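You operate a simulated robot arm through the tools that you are given. There is no shell and no other tool. Be economical: measure what you need, move in short steps, check, and stop when the job is done.

The job below is to be done with a simulated two-armed robot. You get a single attempt, and the scene is never put back.

TASK
Take the lid off the blue-lidded jar and lay it down on the top of the wooden coil table. Take the white sack from the top of the wooden coil table and put it on the white setting card. Push the bench drawer shut. Fetch the white tray and set it on the shelf under the sample bench. Put the 30 mm bearing from the top of the sample bench on the white tension card and the 25 mm bearing on the top of the grey stand. Put the black brush on the green card on the top of the cleaning bench. Any order will do. Set down upright: white sack.

It is judged by the outcome, as a careful person would: the job done as asked, and still so three seconds after it is handed in. It fails if anything else is knocked over, pushed out of place, dropped, spilled or broken. A push-on lid holds only when it is set on centred and level and pressed home; a screw cap is set on level and turned clockwise until tight.

THE ROBOT
Two 7-joint arms with two-finger parallel grippers on one trunk, on a base that drives. Base frame: it is fixed to the floor where the robot stands at the start and does not move with it; the origin is under the middle of the robot, x ahead of it, y to its left, z up; the surface under the hand at the start is at about z = 0.86. Readings come in m, degrees, newtons and seconds.
The left shoulder is at the start at [0.064, 0.182, 1.137], the right one opposite. With the tool pointing down near the work surface each hand reaches from about 0.3 to 0.74 m from the robot's upright axis, wherever it stands, measured 20 degrees to its own side. Places, roughly: bearing [0.5, -4.5, 0.75]; bench drawer [1.5, -1.8, 0.6]; black brush (3x3x15 cm) [1.2, -4.5, 0.9]; blue-lidded jar (7x7x9 cm) [0.6, 0, 0.9]; green card [1, -2.75, 0.75]; setting card [0.5, 0.5, 0.75]; shelf under the sample bench [1, -4.5, 0.2]; top of the grey stand [2.9, -0.4, 0.7]; white sack [0.5, 0, 1]; white tension card [0.5, -4.5, 0.75]; white tray (8x8x3 cm) [0.4, -4.3, 0.9]. Payload 3.91 kg a hand.
The tool frame of a hand sits at the grasp point between the pads (the TCP): z along the fingers, y along the line on which they close. The tips reach 0.03 m beyond it. The gripper opens to 0.11 m. The fingers are 0.02 m wide and 0.01 m thick; the gripper's body (0.048 by 0.112 m) begins 0.055 m behind the TCP.
Orientation is that of the tool frame in the base frame, as a unit quaternion [w, x, y, z]. With the fingers straight down and closing along the base's y, the tool's x points along the base's -x, its y along +y and its z along -z.

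THE INTERFACE
- The arms move only by the tool nudge_tool. It takes "left_increments", "right_increments" or both (then of equal length, played together; a hand with none holds still); each is a list of rows, each an object (a shift or turn left out is 0, a gripper value left out holds the last) with "slide": the shift along the tool's x, y, z in m, a list of three; "dr": the turn, a rotation vector about the tool's x, y, z in rad, a list of three. In form: [{"slide": [tx, ty, tz], "dr": [rx, ry, rz]}, ...]. A call has 1 to 12 rows; each row shifts and turns the commanded pose from where the row before left it, along the tool's axes as they then stand. "left_jaw" and "right_jaw" are, for a hand that has rows, the opening in per cent of the stroke, from 0 (shut) to 100 (fully open), set as the call begins (left out, the last holds). Each row takes 0.2 s and may step no farther than 0.05 m and 8.6 degrees from the row before; otherwise, or with a gripper value out of range, the whole call is refused. Where a pose cannot be reached the arm comes as near as it can. A force on the tool above 40 N (or 10 N above the force at the start of the call, whichever is more), or a blocked arm, ends the call early, and 0.2 s more pass. Each finger travels about 0.072 m/s and halts on what it meets, pressing with about 21 N; the grip force reading is that of the motor and also rises with nothing between the fingers. The clock runs only during rows and for 0.2 s after the last one: add rows that do not move to give the fingers time. The reply holds the time, the measured pose of the TCP, the force on the tool along the base axes, the opening and the grip force, in the units named above and with some noise, with the torque about the TCP (base axes, N m) and any sound that the robot's microphone picked up.
- Cameras (640 x 400 px; columns grow to the right, rows downward): "scene" is now at [0.191, 0.0111, 1.3095]; the picture's right is [0.17, -0.98, 0.00], its down [-0.72, -0.13, -0.68] and it looks along [0.67, 0.12, -0.73] (base axes); focal length 214 px, centre (320, 200). "left" rides on the left gripper at [0.072, -0.017, -0.103] in its tool frame; the picture's right is [0.23, 0.97, 0.00], its down [-0.76, 0.18, -0.62] and it looks along [-0.61, 0.14, 0.78] (tool axes); focal length 222 px, centre (320, 200). "right" rides on the right gripper at [0.073, 0.017, -0.103] in its tool frame; the picture's right is [-0.23, 0.97, 0.00], its down [-0.76, -0.18, -0.62] and it looks along [-0.61, -0.14, 0.78] (tool axes); focal length 222 px, centre (320, 200). There is no depth. A picture from a camera that has moved, and an enlarged one, comes with that camera's place and axes in the base frame and with its lens.
- grab_frame(camera): a new picture of that camera. It takes no simulated time.
- raise_lower(by): slides the trunk up (or, below 0, down) by that many m; the arms and the scene camera ride with it, the base frame stays. It gives what a move gives, with no picture.
- drive_base(legs): drives the robot by 1 to 6 legs, each [ahead, left, turn to the left] in m, m and degrees, along the robot's own axes; the way and the turn of a leg run together, so that a leg with both is an arc; at most 1.5 m and 180 degrees a leg. The arms and the cameras ride along, it lands a little off, and it stops where it bumps. It gives what a move gives.
- aim_head(pan, tilt): turns the head with the scene camera to pan (to the left, within 80 degrees either way) and tilt (down, from -29 to 69), counted from straight ahead of the robot. It gives what a move gives.
- close_up(camera, box): a new picture of the part [left, top, right, bottom] of that camera's present view, enlarged. It takes no simulated time.
- finish_job(): hands the job in; it is judged then, once.

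Go step by step. Nothing tells you exact positions but the pictures and the camera data: compare them with the known pose of the tool, close in by small moves and look again before you grip or let go. The budget is 186 turns and 158 pictures, counting those below and the enlarged ones. Unless the task says otherwise, let go and move clear before handing in.

The tools are called as a command line: name --argument value ..., lists and objects as JSON in quotes. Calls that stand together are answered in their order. nudge_tool: Moves the arms, as the interface text tells. Its arguments: {"type":"object","properties":{"left_increments":{"type":"array","items":{"type":"object","properties":{"slide":{"type":"array","items":{"type":"number"}},"dr":{"type":"array","items":{"type":"number"}}}}},"left_jaw":{"type":"number"},"right_increments":{"type":"array","items":{"type":"object","properties":{"slide":{"type":"array","items":{"type":"number"}},"dr":{"type":"array","items":{"type":"number"}}}}},"right_jaw":{"type":"number"}},"required":[]} The other tools are called the same way: raise_lower (by) slides the trunk up or down; drive_base (legs) drives the base; aim_head (pan, tilt) turns the head that bears the scene camera; grab_frame (camera) takes a picture; close_up (camera, box) takes an enlarged picture of a part of a camera's view; finish_job () hands the job in.

At the start:

```text
time_s: 0.0
left_tool_pos: [0.3608, 0.2352, 1.2087]
left_tool_rot: [0.0, -0.001, 1.0, 0.0]
left_force: [0.1, -0.7, 0.3]
left_torque: [0.0, 0.0, -0.01]
left_finger_gap: 0.1098
left_grasp_force: 0.2
right_tool_pos: [0.3557, -0.0836, 1.1271]
right_tool_rot: [0.0, 0.0, 1.0, 0.0]
right_force: [-0.3, 0.9, -0.3]
right_torque: [0.02, 0.02, -0.01]
right_finger_gap: 0.1099
right_grasp_force: 0.1
trunk travel left (down, up): [-0.4, 0.114]
robot x, y, heading: [-0.0007, 0.0036, -0.0]
head pan, tilt: [10.1, 47.0]
```

scene: 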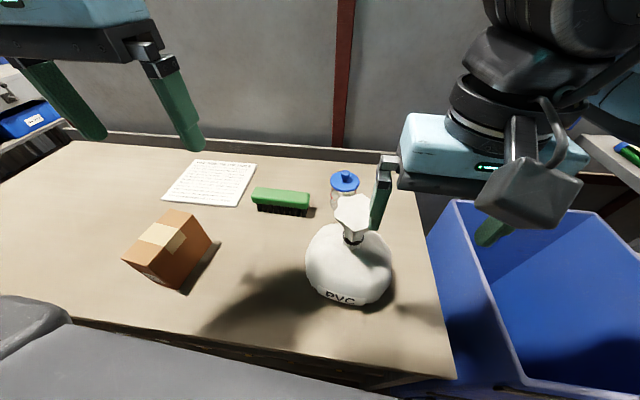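
right: 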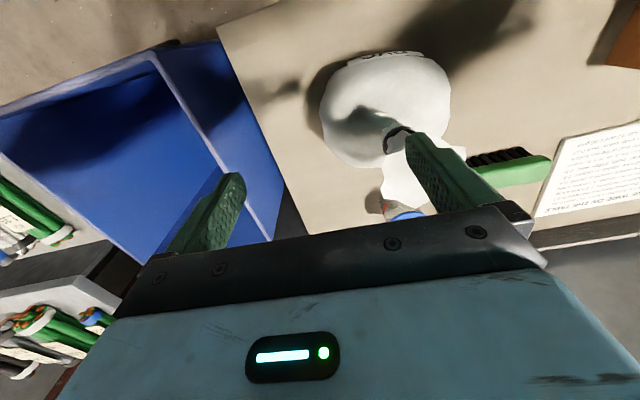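
left: 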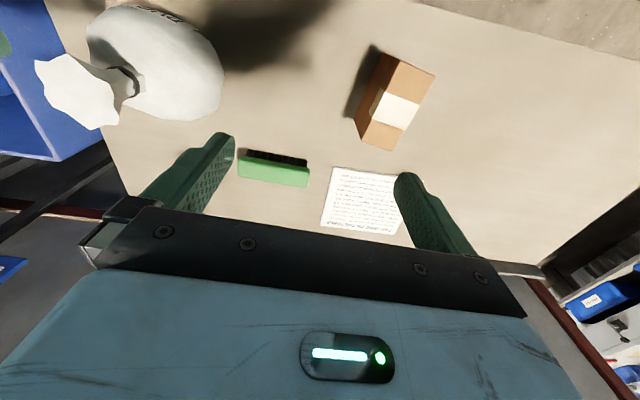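

The table in front holds the sack, the jar behind it, a green brush, a box and the white card. I'll take close-ups of the sack, jar and card first.

close_up --camera "scene" --box '[240, 140, 440, 320]'

close_up --camera "scene" --box '[100, 140, 340, 300]'

```text
2.22 times, centred on (340, 230) of scene
camera zoom: at [0.191, 0.0111, 1.3095], right [0.17, -0.98, 0.0], down [-0.72, -0.13, -0.68], along [0.67, 0.12, -0.73], focal length 477 px, centre (276, 133)
```

zoom: 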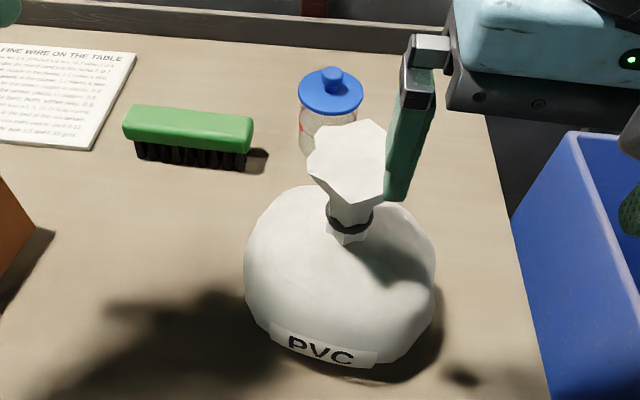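

```text
2.50 times, centred on (220, 220) of scene
camera zoom: at [0.191, 0.0111, 1.3095], right [0.17, -0.98, 0.0], down [-0.72, -0.13, -0.68], along [0.67, 0.12, -0.73], focal length 536 px, centre (570, 150)
```

zoom: 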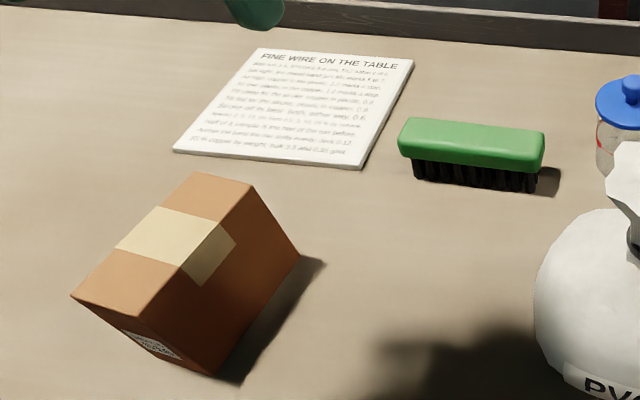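

The card carries printed text; I'll read it, and look around the room as well.

close_up --camera "scene" --box '[160, 155, 260, 210]'

aim_head --pan -40 --tilt 20

grab_frame --camera "scene"

```text
6.40 times, centred on (210, 182) of scene
camera zoom: at [0.191, 0.0111, 1.3095], right [0.17, -0.98, 0.0], down [-0.72, -0.13, -0.68], along [0.67, 0.12, -0.73], focal length 1373 px, centre (1024, 312)
```

zoom: 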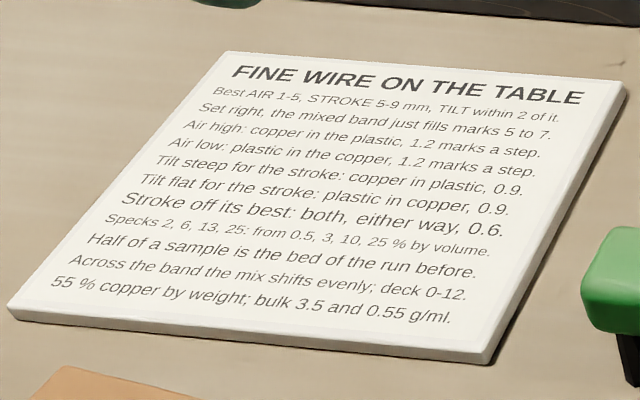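

```text
time_s: 1.2
left_tool_pos: [0.362, 0.2355, 1.2097]
left_tool_rot: [0.0, -0.001, 1.0, 0.0]
left_force: [-0.8, -1.2, 0.5]
left_torque: [0.02, -0.02, 0.0]
left_finger_gap: 0.11
left_grasp_force: 0.0
right_tool_pos: [0.3557, -0.0823, 1.1258]
right_tool_rot: [0.001, 0.001, 1.0, 0.0]
right_force: [0.1, -0.4, 0.5]
right_torque: [0.0, -0.03, 0.0]
right_finger_gap: 0.1099
right_grasp_force: 0.1
trunk travel left (down, up): [-0.4, 0.114]
robot x, y, heading: [0.0016, -0.0001, 0.1]
head pan, tilt: [-40.0, 20.0]
```

```text
151 pictures are left
camera scene: at [0.184, -0.0626, 1.3509], right [-0.64, -0.77, 0.0], down [-0.26, 0.22, -0.94], along [0.72, -0.6, -0.34], focal length 214 px, centre (320, 200)
```

scene: 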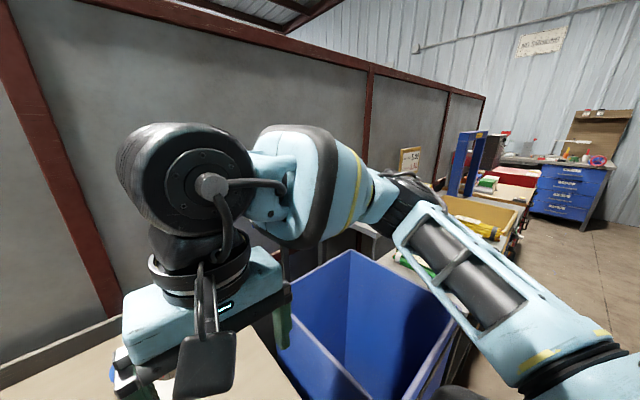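

The setting card is this one, at about [0.62, 0.43]. I put the sack neck at about [0.40, -0.01, 1.0] with the flare top near 1.07. I'll move the right hand aside and bring the left hand above the sack.

nudge_tool --right_increments '[{"slide": [0.02, -0.045, 0]}, {"slide": [0.02, -0.045, 0]}, {"slide": [0.02, -0.045, 0]}, {"slide": [0, -0.03, 0]}, {}, {}]' --left_increments '[{"slide": [0, 0, 0]}, {"slide": [-0.01, -0.048, 0]}, {"slide": [-0.01, -0.049, 0]}, {"slide": [-0.01, -0.049, 0]}, {"slide": [-0.01, -0.049, 0]}, {"slide": [0, -0.048, 0.03]}]'

aim_head --pan 5 --tilt 45

grab_frame --camera "scene"

grab_frame --camera "left"

```text
refused: row 6 steps farther than a row can; nothing moved
```

```text
time_s: 2.3
left_tool_pos: [0.3626, 0.2363, 1.2089]
left_tool_rot: [0.0, -0.001, 1.0, 0.0]
left_force: [0.0, 0.6, 0.2]
left_torque: [-0.01, -0.03, -0.01]
left_finger_gap: 0.1099
left_grasp_force: 0.1
right_tool_pos: [0.3561, -0.0829, 1.127]
right_tool_rot: [0.001, 0.001, 1.0, 0.001]
right_force: [0.2, 1.1, -0.6]
right_torque: [0.0, 0.02, 0.0]
right_finger_gap: 0.11
right_grasp_force: 0.1
trunk travel left (down, up): [-0.4, 0.114]
robot x, y, heading: [-0.0027, 0.0031, -0.2]
head pan, tilt: [5.0, 45.0]
```

```text
150 pictures are left
camera scene: at [0.1936, 0.0042, 1.3123], right [0.09, -1.0, 0.0], down [-0.7, -0.06, -0.71], along [0.7, 0.06, -0.71], focal length 214 px, centre (320, 200)
```

scene: 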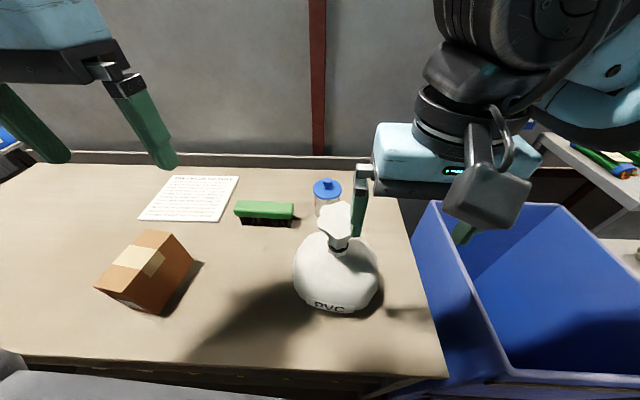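

```text
149 pictures are left
camera left: at [0.2889, 0.2185, 1.3112], right [-0.23, 0.97, 0.0], down [0.76, 0.18, 0.62], along [0.61, 0.14, -0.78], focal length 222 px, centre (320, 200)
```

left: 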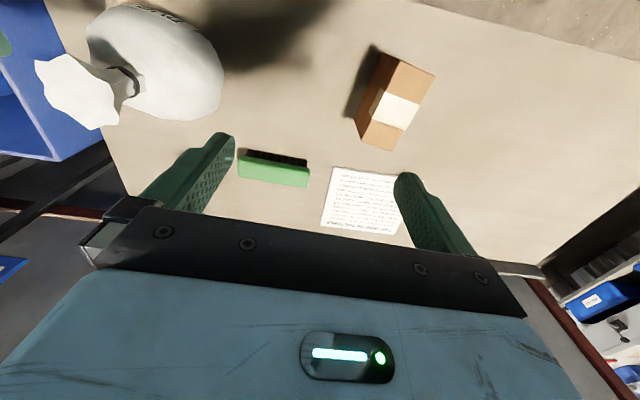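

A row was too long; I'll resend with shorter steps.

nudge_tool --right_increments '[{"slide": [0.02, -0.045, 0]}, {"slide": [0.02, -0.045, 0]}, {"slide": [0.02, -0.04, 0]}, {"slide": [0, -0.03, 0]}, {}, {}]' --left_increments '[{"slide": [0, 0, 0]}, {"slide": [-0.01, -0.048, 0]}, {"slide": [-0.01, -0.048, 0]}, {"slide": [-0.01, -0.048, 0]}, {"slide": [-0.01, -0.048, 0]}, {"slide": [0, -0.048, 0]}]'

grab_frame --camera "scene"

grab_frame --camera "left"

```text
time_s: 3.7
left_tool_pos: [0.3902, 0.1282, 1.2115]
left_tool_rot: [0.001, -0.001, 1.0, -0.001]
left_force: [-0.3, -0.2, 0.3]
left_torque: [-0.02, 0.04, -0.01]
left_finger_gap: 0.1101
left_grasp_force: 0.1
left hand out of reach, approached as far as the arm can: row 4, 5, 6
right_tool_pos: [0.2964, -0.2443, 1.1258]
right_tool_rot: [0.0, 0.002, 1.0, 0.0]
right_force: [0.2, 0.1, 0.1]
right_torque: [-0.05, 0.03, 0.02]
right_finger_gap: 0.11
right_grasp_force: 0.0
trunk travel left (down, up): [-0.4, 0.114]
robot x, y, heading: [0.0007, 0.0005, 0.1]
head pan, tilt: [5.0, 45.0]
```

```text
148 pictures are left
camera scene: at [0.1942, 0.0043, 1.3122], right [0.09, -1.0, 0.0], down [-0.7, -0.06, -0.71], along [0.7, 0.06, -0.71], focal length 214 px, centre (320, 200)
```

scene: 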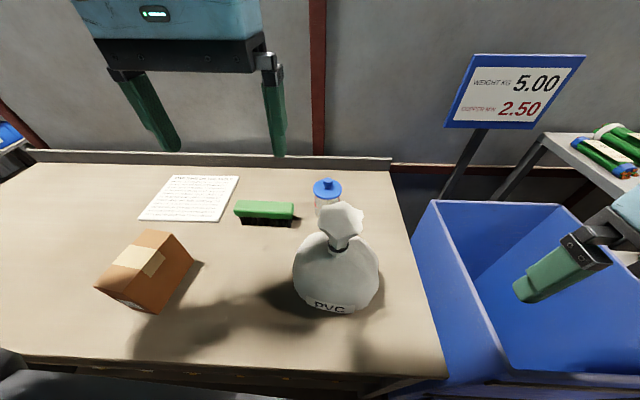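

```text
147 pictures are left
camera left: at [0.3176, 0.1099, 1.313], right [-0.23, 0.97, 0.0], down [0.76, 0.18, 0.62], along [0.61, 0.14, -0.78], focal length 222 px, centre (320, 200)
```

left: 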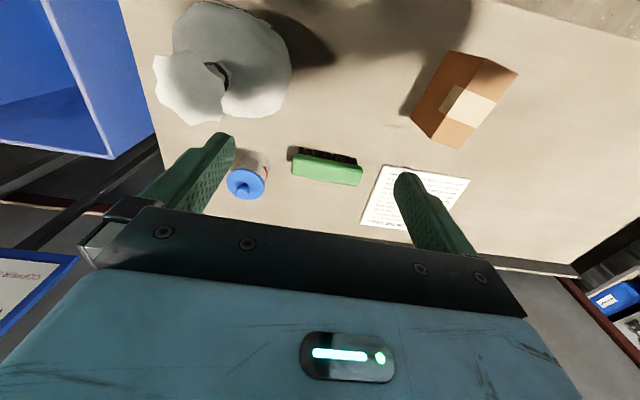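

The left arm cannot cross the middle, so I'll shift the base 0.2 m to the right.

drive_base --legs '[[0, -0.2, 0]]'

grab_frame --camera "left"

grab_frame --camera "scene"

```text
time_s: 5.6
left_tool_pos: [0.3847, 0.0655, 1.2111]
left_tool_rot: [0.001, -0.001, 1.0, 0.0]
left_force: [0.2, -0.4, 0.0]
left_torque: [-0.01, 0.02, -0.03]
left_finger_gap: 0.11
left_grasp_force: 0.0
right_tool_pos: [0.2894, -0.3063, 1.125]
right_tool_rot: [0.001, 0.0, 1.0, 0.001]
right_force: [0.2, 0.1, -0.6]
right_torque: [-0.01, -0.02, 0.0]
right_finger_gap: 0.11
right_grasp_force: 0.0
trunk travel left (down, up): [-0.4, 0.114]
robot x, y, heading: [-0.0051, -0.065, 0.2]
head pan, tilt: [5.0, 45.0]
stopped in leg 1: the robot was blocked; the commanded pose is now the measured one
```

```text
146 pictures are left
camera left: at [0.3108, 0.0474, 1.3132], right [-0.23, 0.97, 0.0], down [0.76, 0.18, 0.62], along [0.61, 0.14, -0.78], focal length 222 px, centre (320, 200)
```

left: 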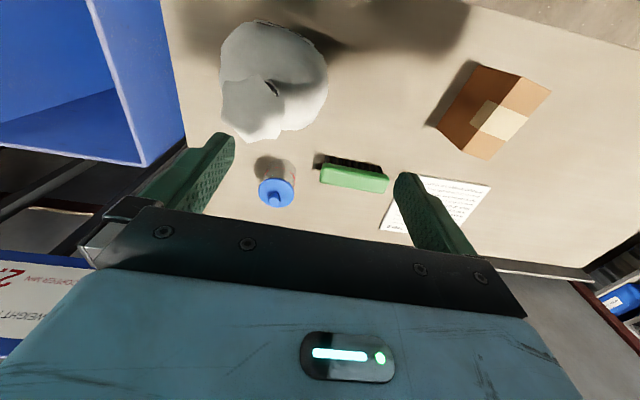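

```text
145 pictures are left
camera scene: at [0.1878, -0.0587, 1.3123], right [0.09, -1.0, 0.0], down [-0.7, -0.06, -0.71], along [0.7, 0.06, -0.71], focal length 214 px, centre (320, 200)
```

scene: 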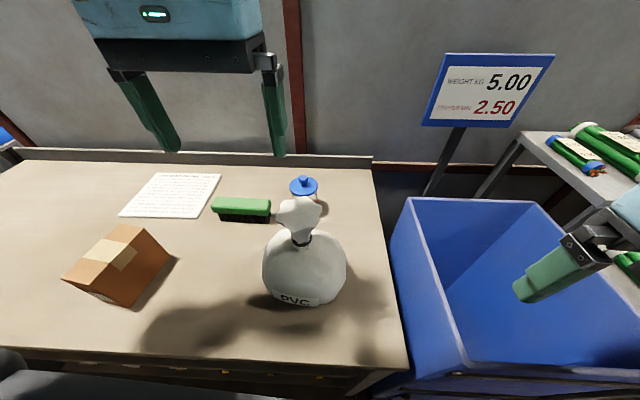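

Blocked by the bin base. I'll back off a little and turn right so that the sack lies on the robot's left side.

drive_base --legs '[[0, 0.03, 0], [-0.12, 0, 0], [0, 0, -25]]'

grab_frame --camera "left"

grab_frame --camera "scene"

```text
time_s: 8.6
left_tool_pos: [0.2816, -0.0802, 1.2121]
left_tool_rot: [0.0, 0.212, 0.977, -0.001]
left_force: [0.0, -0.4, 0.5]
left_torque: [0.0, 0.01, 0.0]
left_finger_gap: 0.1101
left_grasp_force: 0.0
right_tool_pos: [0.0408, -0.379, 1.1245]
right_tool_rot: [0.002, 0.214, 0.977, 0.0]
right_force: [0.2, -0.4, -0.4]
right_torque: [-0.01, 0.02, 0.0]
right_finger_gap: 0.1102
right_grasp_force: 0.1
trunk travel left (down, up): [-0.4, 0.114]
robot x, y, heading: [-0.1289, -0.0341, -24.6]
head pan, tilt: [5.0, 45.0]
```

```text
144 pictures are left
camera left: at [0.2077, -0.0659, 1.3131], right [0.2, 0.98, 0.0], down [0.77, -0.15, 0.62], along [0.61, -0.12, -0.78], focal length 222 px, centre (320, 200)
```

left: 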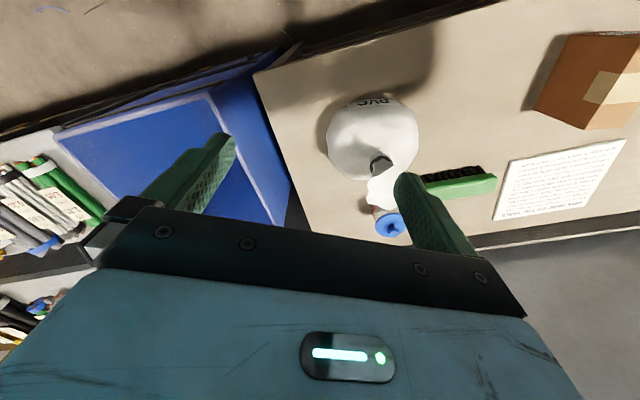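

```text
143 pictures are left
camera scene: at [0.0524, -0.1114, 1.3123], right [-0.33, -0.94, 0.0], down [-0.67, 0.24, -0.71], along [0.67, -0.24, -0.71], focal length 214 px, centre (320, 200)
```

scene: 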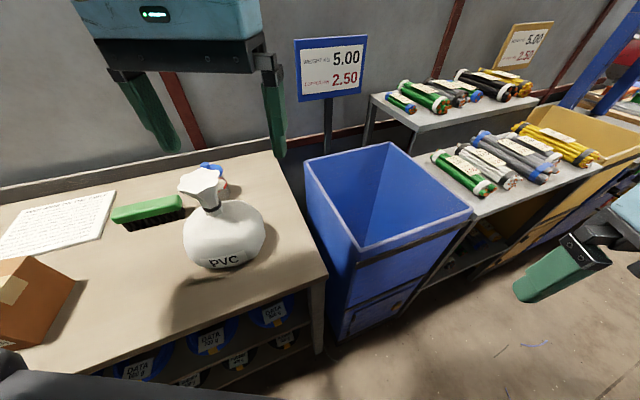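

Ring re-triangulated at about [0.397, -0.004, 0.998]. I'll move above it and lower partway.

nudge_tool --left_increments '[{"slide": [-0.024, 0.04, 0]}, {"slide": [-0.024, 0.04, 0]}, {"slide": [-0.025, 0.037, 0]}, {"slide": [0, 0, 0.03]}, {"slide": [0, 0, 0.03]}, {}]'

grab_frame --camera "left"

grab_frame --camera "scene"

```text
time_s: 10.0
left_tool_pos: [0.3966, -0.0048, 1.1511]
left_tool_rot: [0.0, 0.211, 0.977, 0.0]
left_force: [-0.5, 0.0, 0.1]
left_torque: [-0.02, 0.0, 0.04]
left_finger_gap: 0.11
left_grasp_force: 0.1
right_tool_pos: [0.0421, -0.379, 1.1247]
right_tool_rot: [0.001, 0.214, 0.977, 0.0]
right_force: [0.2, -0.2, 0.2]
right_torque: [0.0, -0.03, -0.03]
right_finger_gap: 0.1101
right_grasp_force: 0.1
trunk travel left (down, up): [-0.4, 0.114]
robot x, y, heading: [-0.1262, -0.0352, -24.5]
head pan, tilt: [5.0, 45.0]
```

```text
142 pictures are left
camera left: at [0.324, 0.0099, 1.2538], right [0.2, 0.98, 0.0], down [0.77, -0.15, 0.62], along [0.61, -0.12, -0.78], focal length 222 px, centre (320, 200)
```

left: 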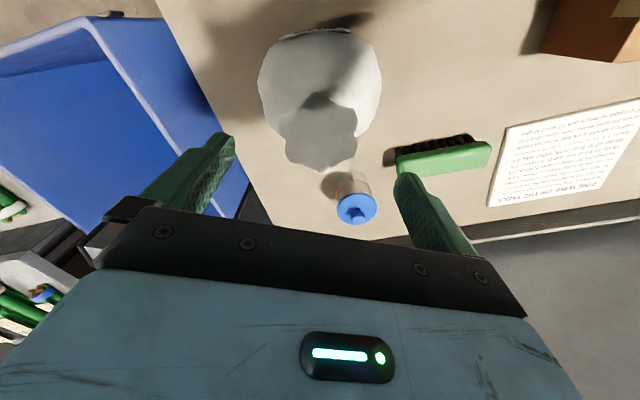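

```text
141 pictures are left
camera scene: at [0.0522, -0.1114, 1.3123], right [-0.33, -0.94, 0.0], down [-0.67, 0.24, -0.71], along [0.67, -0.24, -0.71], focal length 214 px, centre (320, 200)
```

scene: 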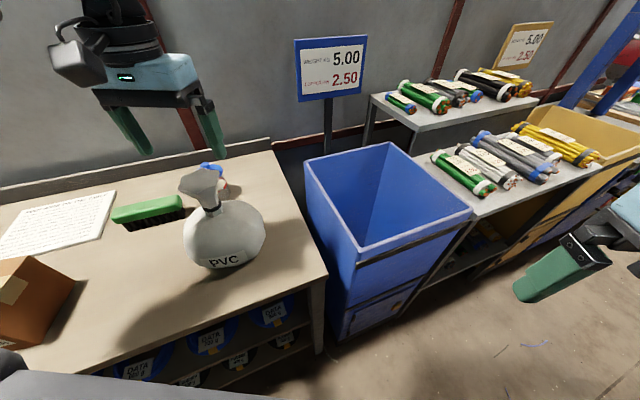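

Aligned: the flare projects right on the tool axis. Lowering to about z = 1.024.

nudge_tool --left_increments '[{"slide": [0, 0, 0.04]}, {"slide": [0, 0, 0.04]}, {"slide": [0, 0, 0.03]}, {"slide": [0, 0, 0.016]}, {}]'

grab_frame --camera "scene"

close_up --camera "scene" --box '[130, 100, 290, 280]'

grab_frame --camera "left"

```text
time_s: 11.2
left_tool_pos: [0.3965, -0.0039, 1.024]
left_tool_rot: [0.0, 0.213, 0.977, -0.001]
left_force: [0.6, -0.2, -1.0]
left_torque: [-0.02, 0.05, 0.01]
left_finger_gap: 0.1102
left_grasp_force: 0.0
right_tool_pos: [0.0413, -0.3781, 1.1252]
right_tool_rot: [0.002, 0.214, 0.977, 0.002]
right_force: [0.7, 0.1, 0.0]
right_torque: [-0.01, 0.0, 0.01]
right_finger_gap: 0.1098
right_grasp_force: 0.0
trunk travel left (down, up): [-0.4, 0.114]
robot x, y, heading: [-0.1298, -0.0348, -24.5]
head pan, tilt: [5.0, 45.0]
```

```text
140 pictures are left
camera scene: at [0.0523, -0.1114, 1.3123], right [-0.33, -0.94, 0.0], down [-0.67, 0.24, -0.71], along [0.67, -0.24, -0.71], focal length 214 px, centre (320, 200)
```

scene: 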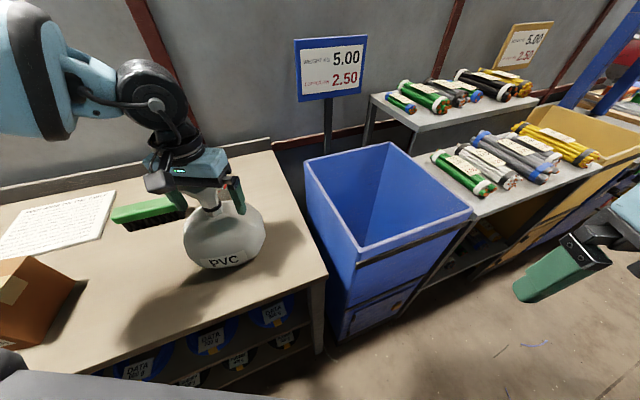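

```text
2.22 times, centred on (210, 190) of scene
camera zoom: at [0.0523, -0.1114, 1.3123], right [-0.33, -0.94, 0.0], down [-0.67, 0.24, -0.71], along [0.67, -0.24, -0.71], focal length 477 px, centre (564, 222)
```

zoom: 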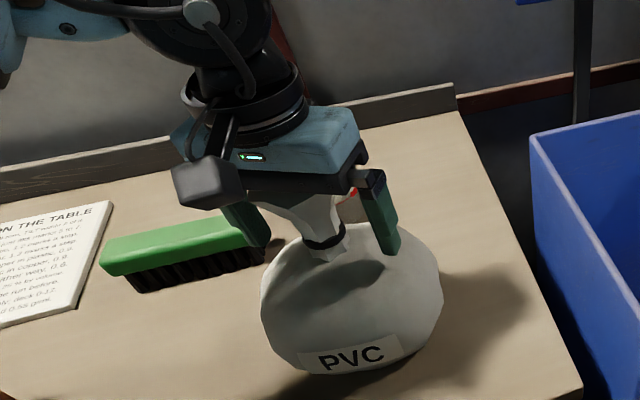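

```text
138 pictures are left
camera left: at [0.3227, 0.0097, 1.1259], right [0.2, 0.98, 0.0], down [0.77, -0.15, 0.62], along [0.61, -0.12, -0.78], focal length 222 px, centre (320, 200)
```

left: 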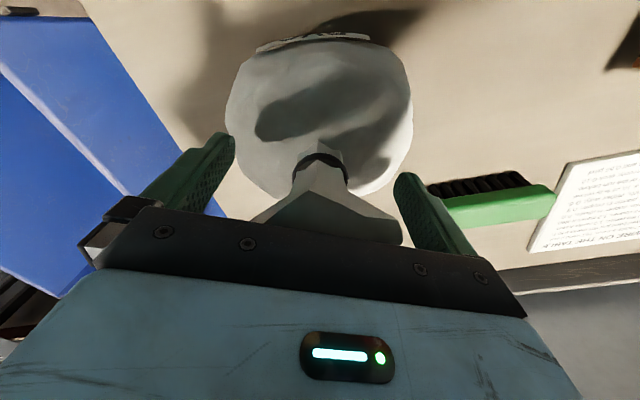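

Fingertips are level with the ring. Lower 5 mm more, close, then see.

nudge_tool --left_increments '[{"slide": [0, 0, 0.005]}]'

nudge_tool --left_increments '[{}, {}, {}, {}, {}, {}]' --left_jaw 0

grab_frame --camera "left"

```text
time_s: 11.6
left_tool_pos: [0.3964, -0.0041, 1.0201]
left_tool_rot: [-0.001, 0.213, 0.977, 0.0]
left_force: [0.7, -0.5, 0.2]
left_torque: [-0.01, 0.01, -0.01]
left_finger_gap: 0.1101
left_grasp_force: 0.2
right_tool_pos: [0.0411, -0.3784, 1.1245]
right_tool_rot: [0.001, 0.214, 0.977, 0.001]
right_force: [0.0, 0.4, -0.5]
right_torque: [0.01, 0.02, 0.04]
right_finger_gap: 0.1101
right_grasp_force: 0.0
trunk travel left (down, up): [-0.4, 0.114]
robot x, y, heading: [-0.1287, -0.0359, -24.6]
head pan, tilt: [5.0, 45.0]
```

```text
time_s: 13.0
left_tool_pos: [0.3965, -0.0036, 1.0195]
left_tool_rot: [0.0, 0.211, 0.977, -0.001]
left_force: [0.9, 3.4, -0.1]
left_torque: [0.03, -0.05, 0.02]
left_finger_gap: 0.0527
left_grasp_force: 20.9
right_tool_pos: [0.041, -0.3777, 1.1252]
right_tool_rot: [0.001, 0.215, 0.977, 0.001]
right_force: [-0.7, -0.6, 1.0]
right_torque: [-0.01, -0.03, 0.0]
right_finger_gap: 0.1101
right_grasp_force: 0.1
trunk travel left (down, up): [-0.4, 0.114]
robot x, y, heading: [-0.1286, -0.0345, -24.4]
head pan, tilt: [5.0, 45.0]
```

```text
137 pictures are left
camera left: at [0.3227, 0.0107, 1.1214], right [0.2, 0.98, 0.0], down [0.77, -0.15, 0.62], along [0.61, -0.12, -0.78], focal length 222 px, centre (320, 200)
```

left: 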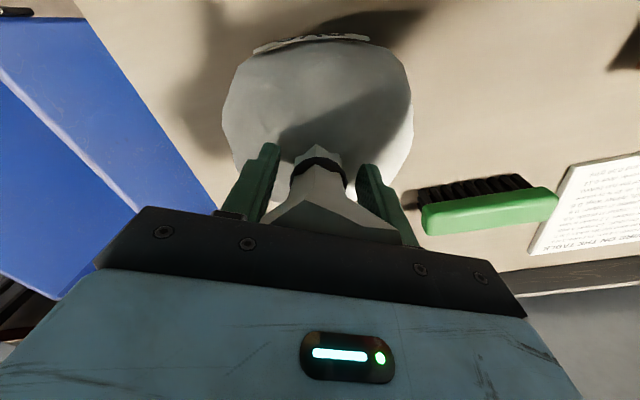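

The grip is on the flare. I'll test-lift gently by 2 cm and watch the force and the sack.

nudge_tool --left_increments '[{"slide": [0, 0, -0.008]}, {"slide": [0, 0, -0.012]}, {}]'

grab_frame --camera "left"

close_up --camera "scene" --box '[130, 100, 290, 280]'

```text
time_s: 13.8
left_tool_pos: [0.3975, -0.0035, 1.0397]
left_tool_rot: [-0.001, 0.212, 0.977, -0.001]
left_force: [0.3, -0.7, -9.0]
left_torque: [-0.01, 0.04, 0.01]
left_finger_gap: 0.0526
left_grasp_force: 21.3
right_tool_pos: [0.0429, -0.3786, 1.125]
right_tool_rot: [0.0, 0.213, 0.977, 0.001]
right_force: [-0.4, -0.6, 0.1]
right_torque: [0.01, -0.01, -0.01]
right_finger_gap: 0.11
right_grasp_force: 0.0
trunk travel left (down, up): [-0.4, 0.114]
robot x, y, heading: [-0.1233, -0.0349, -24.6]
head pan, tilt: [5.0, 45.0]
```

```text
136 pictures are left
camera left: at [0.3235, 0.0099, 1.1413], right [0.2, 0.98, 0.0], down [0.77, -0.15, 0.62], along [0.61, -0.12, -0.78], focal length 222 px, centre (320, 200)
```

left: 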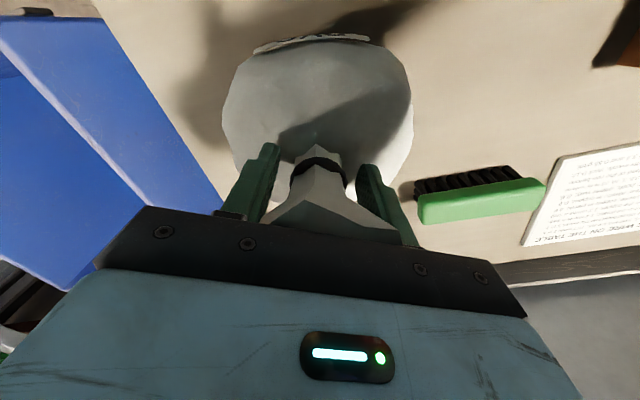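

```text
2.22 times, centred on (210, 190) of scene
camera zoom: at [0.0532, -0.1114, 1.3121], right [-0.33, -0.94, 0.0], down [-0.67, 0.24, -0.71], along [0.67, -0.24, -0.71], focal length 477 px, centre (564, 222)
```

zoom: 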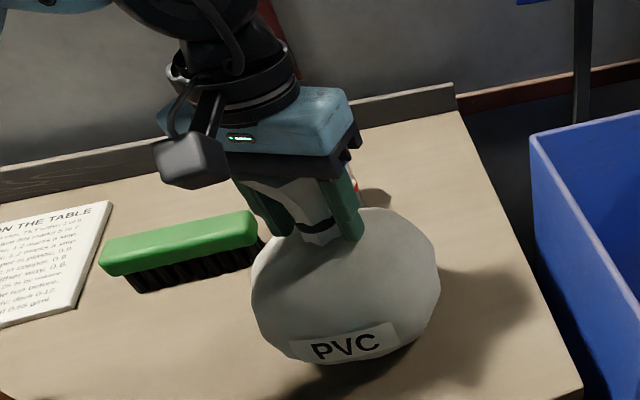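

The sack is held (about 0.9 kg) without slipping. I'll lift it higher, turn the robot straight again and see.

nudge_tool --left_increments '[{"slide": [0, 0, -0.03]}, {"slide": [0, 0, -0.04]}, {"slide": [0, 0, -0.04]}, {"slide": [0, 0, -0.04]}, {}]'

drive_base --legs '[[0, 0, 12], [0, 0, 12.5]]'

grab_frame --camera "scene"

```text
time_s: 15.0
left_tool_pos: [0.3954, -0.0042, 1.192]
left_tool_rot: [-0.001, 0.212, 0.977, -0.001]
left_force: [0.5, -0.5, -9.1]
left_torque: [0.05, 0.03, 0.01]
left_finger_gap: 0.0527
left_grasp_force: 21.3
right_tool_pos: [0.0421, -0.3778, 1.1243]
right_tool_rot: [0.001, 0.214, 0.977, 0.001]
right_force: [-0.1, 0.3, -0.3]
right_torque: [-0.02, 0.04, 0.0]
right_finger_gap: 0.1099
right_grasp_force: 0.2
trunk travel left (down, up): [-0.4, 0.114]
robot x, y, heading: [-0.1296, -0.035, -24.5]
head pan, tilt: [5.0, 45.0]
```

```text
time_s: 17.0
left_tool_pos: [0.337, 0.2068, 1.1921]
left_tool_rot: [0.001, 0.001, 1.0, -0.001]
left_force: [-0.1, -0.7, -8.7]
left_torque: [-0.02, 0.05, -0.03]
left_finger_gap: 0.0528
left_grasp_force: 21.0
right_tool_pos: [0.1696, -0.2785, 1.1244]
right_tool_rot: [-0.001, 0.003, 1.0, 0.001]
right_force: [0.0, 0.1, -0.8]
right_torque: [0.0, 0.03, 0.0]
right_finger_gap: 0.1098
right_grasp_force: 0.0
trunk travel left (down, up): [-0.4, 0.114]
robot x, y, heading: [-0.1276, -0.0352, -0.1]
head pan, tilt: [5.0, 45.0]
```

```text
134 pictures are left
camera scene: at [0.0677, -0.0299, 1.3122], right [0.08, -1.0, 0.0], down [-0.7, -0.06, -0.71], along [0.7, 0.06, -0.71], focal length 214 px, centre (320, 200)
```

scene: 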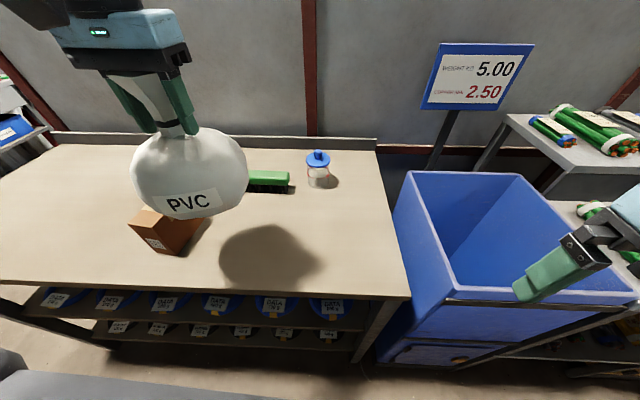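

Now drive left and forward so the card comes within reach.

drive_base --legs '[[0, 0.24, 0], [0.12, 0, 0]]'

aim_head --pan 25 --tilt 45

grab_frame --camera "scene"

grab_frame --camera "left"

```text
time_s: 20.5
left_tool_pos: [0.4576, 0.4442, 1.1923]
left_tool_rot: [0.0, 0.002, 1.0, -0.001]
left_force: [0.4, -0.6, -9.2]
left_torque: [-0.05, 0.04, 0.01]
left_finger_gap: 0.0527
left_grasp_force: 21.0
right_tool_pos: [0.2892, -0.042, 1.1264]
right_tool_rot: [0.001, 0.004, 1.0, 0.001]
right_force: [-0.5, -0.5, 0.0]
right_torque: [0.0, -0.01, 0.02]
right_finger_gap: 0.1101
right_grasp_force: 0.1
trunk travel left (down, up): [-0.4, 0.114]
robot x, y, heading: [-0.0015, 0.2006, -0.4]
head pan, tilt: [5.0, 45.0]
```

```text
time_s: 21.4
left_tool_pos: [0.4578, 0.4436, 1.1908]
left_tool_rot: [0.0, 0.002, 1.0, -0.001]
left_force: [-0.9, -0.3, -8.4]
left_torque: [0.01, 0.0, -0.01]
left_finger_gap: 0.0529
left_grasp_force: 20.5
right_tool_pos: [0.2895, -0.0417, 1.1259]
right_tool_rot: [0.001, 0.004, 1.0, 0.001]
right_force: [-0.7, 0.2, -0.8]
right_torque: [0.01, -0.02, 0.0]
right_finger_gap: 0.11
right_grasp_force: 0.0
trunk travel left (down, up): [-0.4, 0.114]
robot x, y, heading: [-0.0061, 0.2047, -0.1]
head pan, tilt: [25.0, 45.0]
```

```text
133 pictures are left
camera scene: at [0.181, 0.2339, 1.3122], right [0.42, -0.91, 0.0], down [-0.64, -0.29, -0.71], along [0.64, 0.29, -0.71], focal length 214 px, centre (320, 200)
```

scene: 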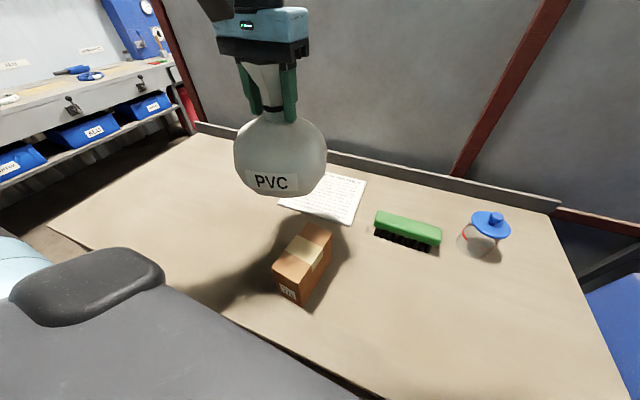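

```text
132 pictures are left
camera left: at [0.385, 0.4272, 1.2936], right [-0.22, 0.97, 0.0], down [0.76, 0.18, 0.62], along [0.61, 0.14, -0.78], focal length 222 px, centre (320, 200)
```

left: 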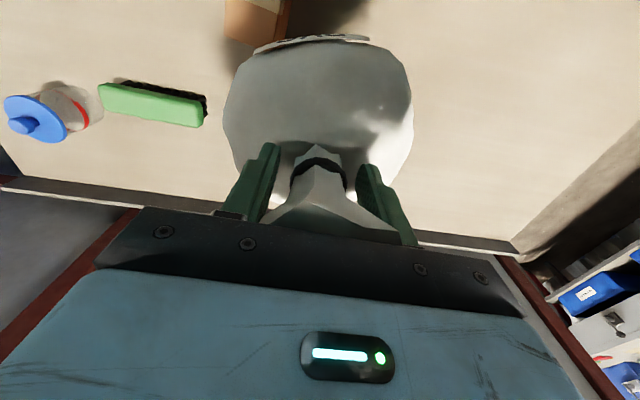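

Card corners put its centre at about [0.625, 0.422]. I move there at height and check.

nudge_tool --left_increments '[{"slide": [-0.042, -0.0055, 0]}, {"slide": [-0.042, -0.0055, 0]}, {"slide": [-0.042, -0.0055, 0]}, {"slide": [-0.041, -0.005, 0]}, {"slide": [0, 0, 0.04]}, {"slide": [0, 0, 0.04]}, {}]'

grab_frame --camera "scene"

grab_frame --camera "left"

```text
time_s: 23.0
left_tool_pos: [0.5765, 0.4635, 1.0961]
left_tool_rot: [0.001, 0.002, 1.0, 0.0]
left_force: [-0.1, 0.3, -7.9]
left_torque: [0.07, 0.06, -0.01]
left_finger_gap: 0.052
left_grasp_force: 21.1
left hand out of reach, approached as far as the arm can: row 3, 4
right_tool_pos: [0.2885, -0.0416, 1.1247]
right_tool_rot: [0.001, 0.004, 1.0, 0.001]
right_force: [0.2, -0.2, 0.5]
right_torque: [0.01, 0.0, 0.0]
right_finger_gap: 0.1103
right_grasp_force: 0.1
trunk travel left (down, up): [-0.4, 0.114]
robot x, y, heading: [-0.0053, 0.2032, -0.5]
head pan, tilt: [25.0, 45.0]
```

```text
131 pictures are left
camera scene: at [0.1813, 0.234, 1.3122], right [0.42, -0.91, 0.0], down [-0.64, -0.3, -0.71], along [0.64, 0.3, -0.71], focal length 214 px, centre (320, 200)
```

scene: 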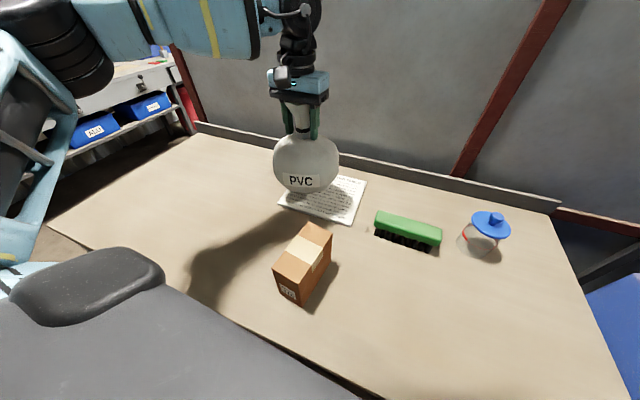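

```text
130 pictures are left
camera left: at [0.5037, 0.4467, 1.1985], right [-0.22, 0.97, 0.0], down [0.76, 0.18, 0.62], along [0.61, 0.14, -0.78], focal length 222 px, centre (320, 200)
```

left: 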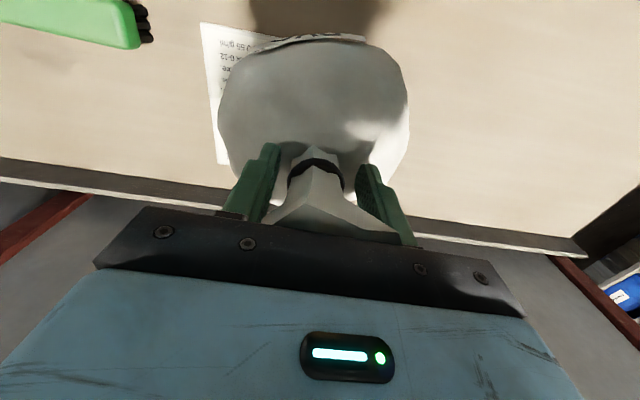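

At this lower height it should reach; moving to the card centre now.

nudge_tool --left_increments '[{"slide": [-0.012, -0.02, 0.01]}, {"slide": [-0.018, -0.02, 0.01]}, {"slide": [-0.018, 0, 0]}, {}, {}]'

grab_frame --camera "scene"

grab_frame --camera "left"

```text
time_s: 24.2
left_tool_pos: [0.5934, 0.434, 1.0697]
left_tool_rot: [0.0, 0.001, 1.0, -0.001]
left_force: [-0.3, -0.6, -8.6]
left_torque: [0.04, 0.07, 0.01]
left_finger_gap: 0.0509
left_grasp_force: 21.3
left hand out of reach, approached as far as the arm can: row 2, 3
right_tool_pos: [0.288, -0.0421, 1.1254]
right_tool_rot: [0.001, 0.002, 1.0, 0.001]
right_force: [-0.5, -0.1, -0.8]
right_torque: [0.0, -0.03, -0.01]
right_finger_gap: 0.1097
right_grasp_force: 0.2
trunk travel left (down, up): [-0.4, 0.114]
robot x, y, heading: [-0.0057, 0.2022, -0.2]
head pan, tilt: [25.0, 45.0]
```

```text
129 pictures are left
camera scene: at [0.181, 0.2338, 1.3122], right [0.42, -0.91, 0.0], down [-0.64, -0.3, -0.71], along [0.64, 0.3, -0.71], focal length 214 px, centre (320, 200)
```

scene: 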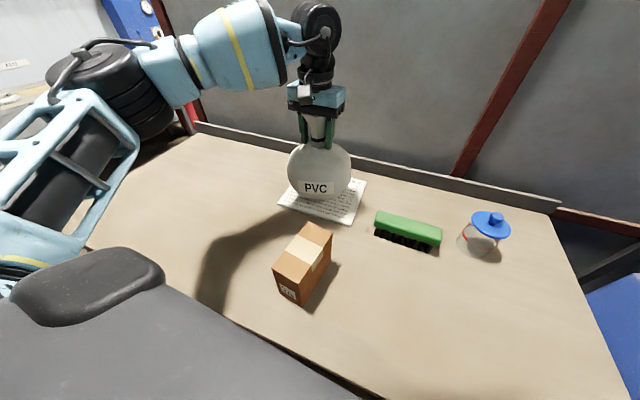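

```text
128 pictures are left
camera left: at [0.5204, 0.4171, 1.1723], right [-0.22, 0.97, 0.0], down [0.76, 0.18, 0.62], along [0.61, 0.14, -0.78], focal length 222 px, centre (320, 200)
```

left: 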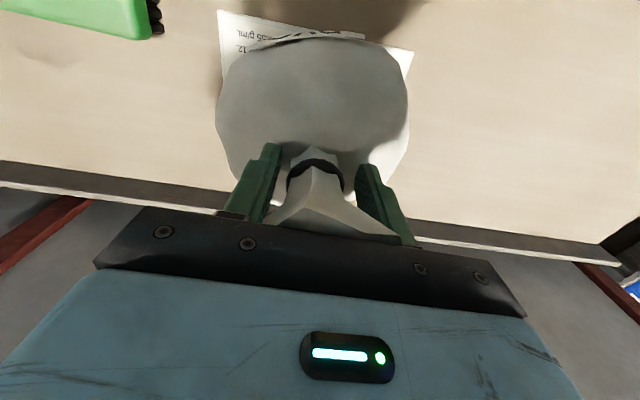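

Nearly at the limit; I'll drive the base a few cm forward to centre it over the card.

drive_base --legs '[[0.035, -0.012, 0]]'

grab_frame --camera "scene"

```text
time_s: 25.0
left_tool_pos: [0.6283, 0.4233, 1.0696]
left_tool_rot: [0.0, 0.001, 1.0, -0.001]
left_force: [1.3, 0.9, -9.1]
left_torque: [0.04, 0.05, -0.05]
left_finger_gap: 0.051
left_grasp_force: 20.7
right_tool_pos: [0.3233, -0.0544, 1.1253]
right_tool_rot: [0.001, 0.004, 1.0, 0.001]
right_force: [0.4, -0.3, -0.8]
right_torque: [0.0, 0.01, -0.01]
right_finger_gap: 0.1102
right_grasp_force: 0.0
trunk travel left (down, up): [-0.4, 0.114]
robot x, y, heading: [0.0308, 0.1937, -0.3]
head pan, tilt: [25.0, 45.0]
```

```text
127 pictures are left
camera scene: at [0.2163, 0.2221, 1.3122], right [0.42, -0.91, 0.0], down [-0.64, -0.3, -0.71], along [0.64, 0.3, -0.71], focal length 214 px, centre (320, 200)
```

scene: 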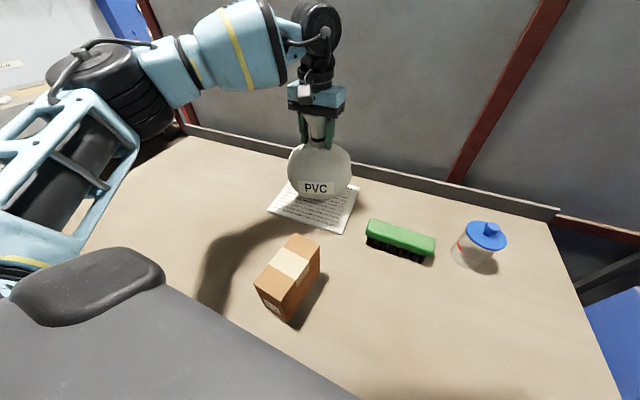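

Card recomputed at centre [0.63, 0.425]; the hand is right over it. Lowering until contact.

nudge_tool --left_increments '[{"slide": [0, 0, 0.015]}, {"slide": [0, 0, 0.012]}, {"slide": [0, 0, 0.006]}, {"slide": [0, 0, 0.004]}, {}]'

close_up --camera "scene" --box '[240, 70, 400, 250]'

```text
time_s: 26.2
left_tool_pos: [0.6287, 0.4223, 1.0331]
left_tool_rot: [0.001, 0.002, 1.0, -0.001]
left_force: [-0.6, -1.0, -7.4]
left_torque: [0.05, 0.04, 0.0]
left_finger_gap: 0.0511
left_grasp_force: 20.7
right_tool_pos: [0.3245, -0.0537, 1.1254]
right_tool_rot: [0.001, 0.003, 1.0, 0.001]
right_force: [-0.9, -0.7, 0.9]
right_torque: [0.02, -0.01, 0.01]
right_finger_gap: 0.1097
right_grasp_force: 0.1
trunk travel left (down, up): [-0.4, 0.114]
robot x, y, heading: [0.0318, 0.1873, -0.1]
head pan, tilt: [25.0, 45.0]
```

```text
2.22 times, centred on (320, 160) of scene
camera zoom: at [0.2164, 0.2221, 1.3121], right [0.42, -0.91, 0.0], down [-0.64, -0.3, -0.71], along [0.64, 0.3, -0.71], focal length 477 px, centre (320, 289)
```

zoom: 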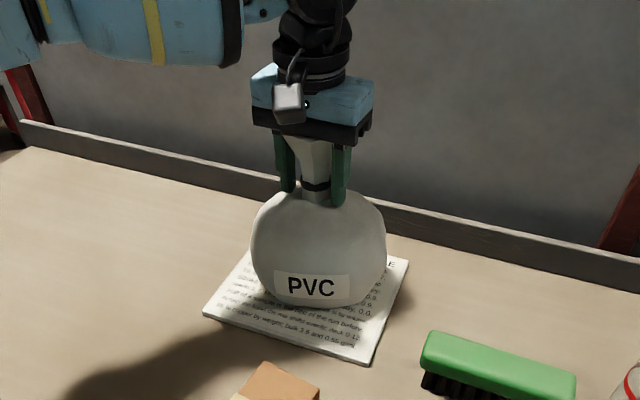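

nudge_tool --left_increments '[{"slide": [0, 0, 0.003]}, {"slide": [0, 0, 0.002]}, {"slide": [0, 0, 0.002]}, {}]'

```text
time_s: 27.2
left_tool_pos: [0.6278, 0.422, 1.0279]
left_tool_rot: [0.002, 0.002, 1.0, -0.002]
left_force: [1.5, -4.1, 4.5]
left_torque: [0.27, -0.18, -0.12]
left_finger_gap: 0.0512
left_grasp_force: 21.3
right_tool_pos: [0.3251, -0.0553, 1.1253]
right_tool_rot: [0.001, 0.003, 1.0, 0.001]
right_force: [-0.1, -0.2, 0.0]
right_torque: [0.0, 0.01, 0.01]
right_finger_gap: 0.1102
right_grasp_force: 0.2
trunk travel left (down, up): [-0.4, 0.114]
robot x, y, heading: [0.032, 0.1931, -0.2]
head pan, tilt: [25.0, 45.0]
```

The sack is resting on the card. Opening the fingers and rising.

nudge_tool --left_increments '[{"slide": [0, 0, -0.001]}, {}, {}, {}]' --left_jaw 100

nudge_tool --left_increments '[{"slide": [0, 0, -0.02]}, {"slide": [0, 0, -0.04]}, {"slide": [0, 0, -0.04]}, {"slide": [0.02, 0, -0.03]}, {}]'

aim_head --pan 5 --tilt 45

grab_frame --camera "scene"

```text
time_s: 28.2
left_tool_pos: [0.6274, 0.4221, 1.0269]
left_tool_rot: [0.0, 0.002, 1.0, 0.0]
left_force: [-0.5, -0.3, 0.5]
left_torque: [-0.01, 0.03, 0.0]
left_finger_gap: 0.1098
left_grasp_force: 0.0
right_tool_pos: [0.3236, -0.0526, 1.1253]
right_tool_rot: [0.0, 0.004, 1.0, 0.0]
right_force: [-0.4, -0.2, 0.1]
right_torque: [-0.02, -0.01, 0.01]
right_finger_gap: 0.1097
right_grasp_force: 0.0
trunk travel left (down, up): [-0.4, 0.114]
robot x, y, heading: [0.0287, 0.1908, -0.0]
head pan, tilt: [25.0, 45.0]
```

```text
time_s: 29.4
left_tool_pos: [0.5934, 0.4368, 1.1582]
left_tool_rot: [-0.001, 0.002, 1.0, -0.001]
left_force: [-0.1, -0.1, -0.6]
left_torque: [0.05, 0.03, 0.02]
left_finger_gap: 0.1101
left_grasp_force: 0.1
left hand out of reach, approached as far as the arm can: row 2, 3
right_tool_pos: [0.3254, -0.0536, 1.1259]
right_tool_rot: [0.0, 0.003, 1.0, 0.001]
right_force: [0.6, 0.3, 0.7]
right_torque: [0.04, 0.0, 0.0]
right_finger_gap: 0.1099
right_grasp_force: 0.1
trunk travel left (down, up): [-0.4, 0.114]
robot x, y, heading: [0.0292, 0.1894, -0.3]
head pan, tilt: [25.0, 45.0]
```

```text
time_s: 30.3
left_tool_pos: [0.5926, 0.4368, 1.1577]
left_tool_rot: [0.0, 0.002, 1.0, 0.0]
left_force: [0.1, -0.4, 0.7]
left_torque: [0.0, -0.02, -0.03]
left_finger_gap: 0.1101
left_grasp_force: 0.0
right_tool_pos: [0.324, -0.055, 1.1259]
right_tool_rot: [0.001, 0.003, 1.0, 0.001]
right_force: [0.5, -1.0, 0.3]
right_torque: [0.01, 0.01, -0.01]
right_finger_gap: 0.1101
right_grasp_force: 0.0
trunk travel left (down, up): [-0.4, 0.114]
robot x, y, heading: [0.0278, 0.1945, -0.5]
head pan, tilt: [5.0, 45.0]
```

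```text
125 pictures are left
camera scene: at [0.2228, 0.1946, 1.3123], right [0.08, -1.0, 0.0], down [-0.7, -0.06, -0.71], along [0.7, 0.06, -0.71], focal length 214 px, centre (320, 200)
```

scene: 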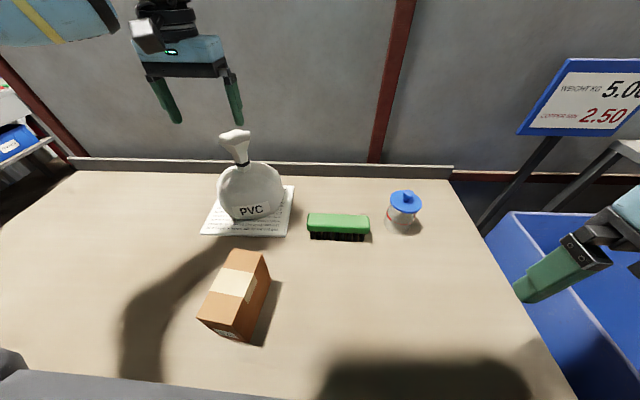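

The sack stands upright on the card. Now the jar: a close look at the lid.

close_up --camera "scene" --box '[370, 175, 440, 245]'

grab_frame --camera "right"

nudge_tool --left_increments '[{"slide": [0.04, 0, 0]}, {"slide": [0.04, 0, 0]}, {"slide": [0.04, 0, 0]}, {"slide": [0.04, 0, 0]}, {}]'

```text
5.71 times, centred on (405, 210) of scene
camera zoom: at [0.2228, 0.1946, 1.3123], right [0.08, -1.0, 0.0], down [-0.7, -0.06, -0.71], along [0.7, 0.06, -0.71], focal length 1226 px, centre (-166, 143)
```

zoom: 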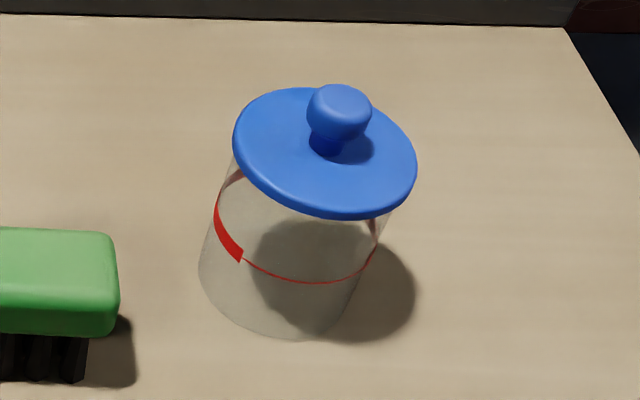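

```text
123 pictures are left
camera right: at [0.2508, -0.0364, 1.2285], right [0.23, 0.97, 0.0], down [0.76, -0.18, 0.62], along [0.61, -0.14, -0.78], focal length 222 px, centre (320, 200)
```

right: 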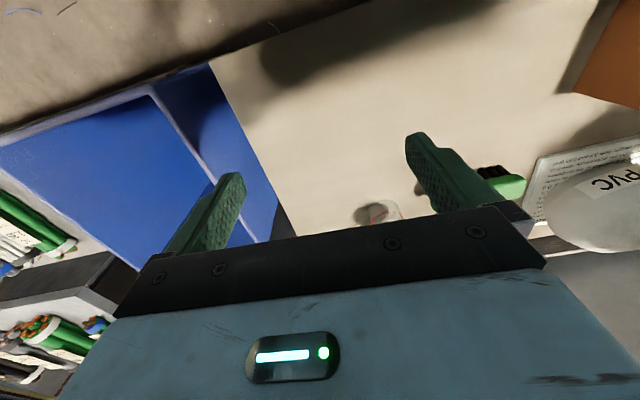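

```text
time_s: 31.5
left_tool_pos: [0.4327, 0.4373, 1.1578]
left_tool_rot: [-0.001, 0.003, 1.0, -0.002]
left_force: [-0.1, 0.4, -0.2]
left_torque: [0.01, 0.02, 0.01]
left_finger_gap: 0.11
left_grasp_force: 0.1
right_tool_pos: [0.3242, -0.0532, 1.1248]
right_tool_rot: [0.001, 0.002, 1.0, 0.0]
right_force: [0.5, 0.1, 0.3]
right_torque: [-0.02, 0.02, 0.03]
right_finger_gap: 0.11
right_grasp_force: 0.1
trunk travel left (down, up): [-0.4, 0.114]
robot x, y, heading: [0.0311, 0.1902, -0.0]
head pan, tilt: [5.0, 45.0]
```

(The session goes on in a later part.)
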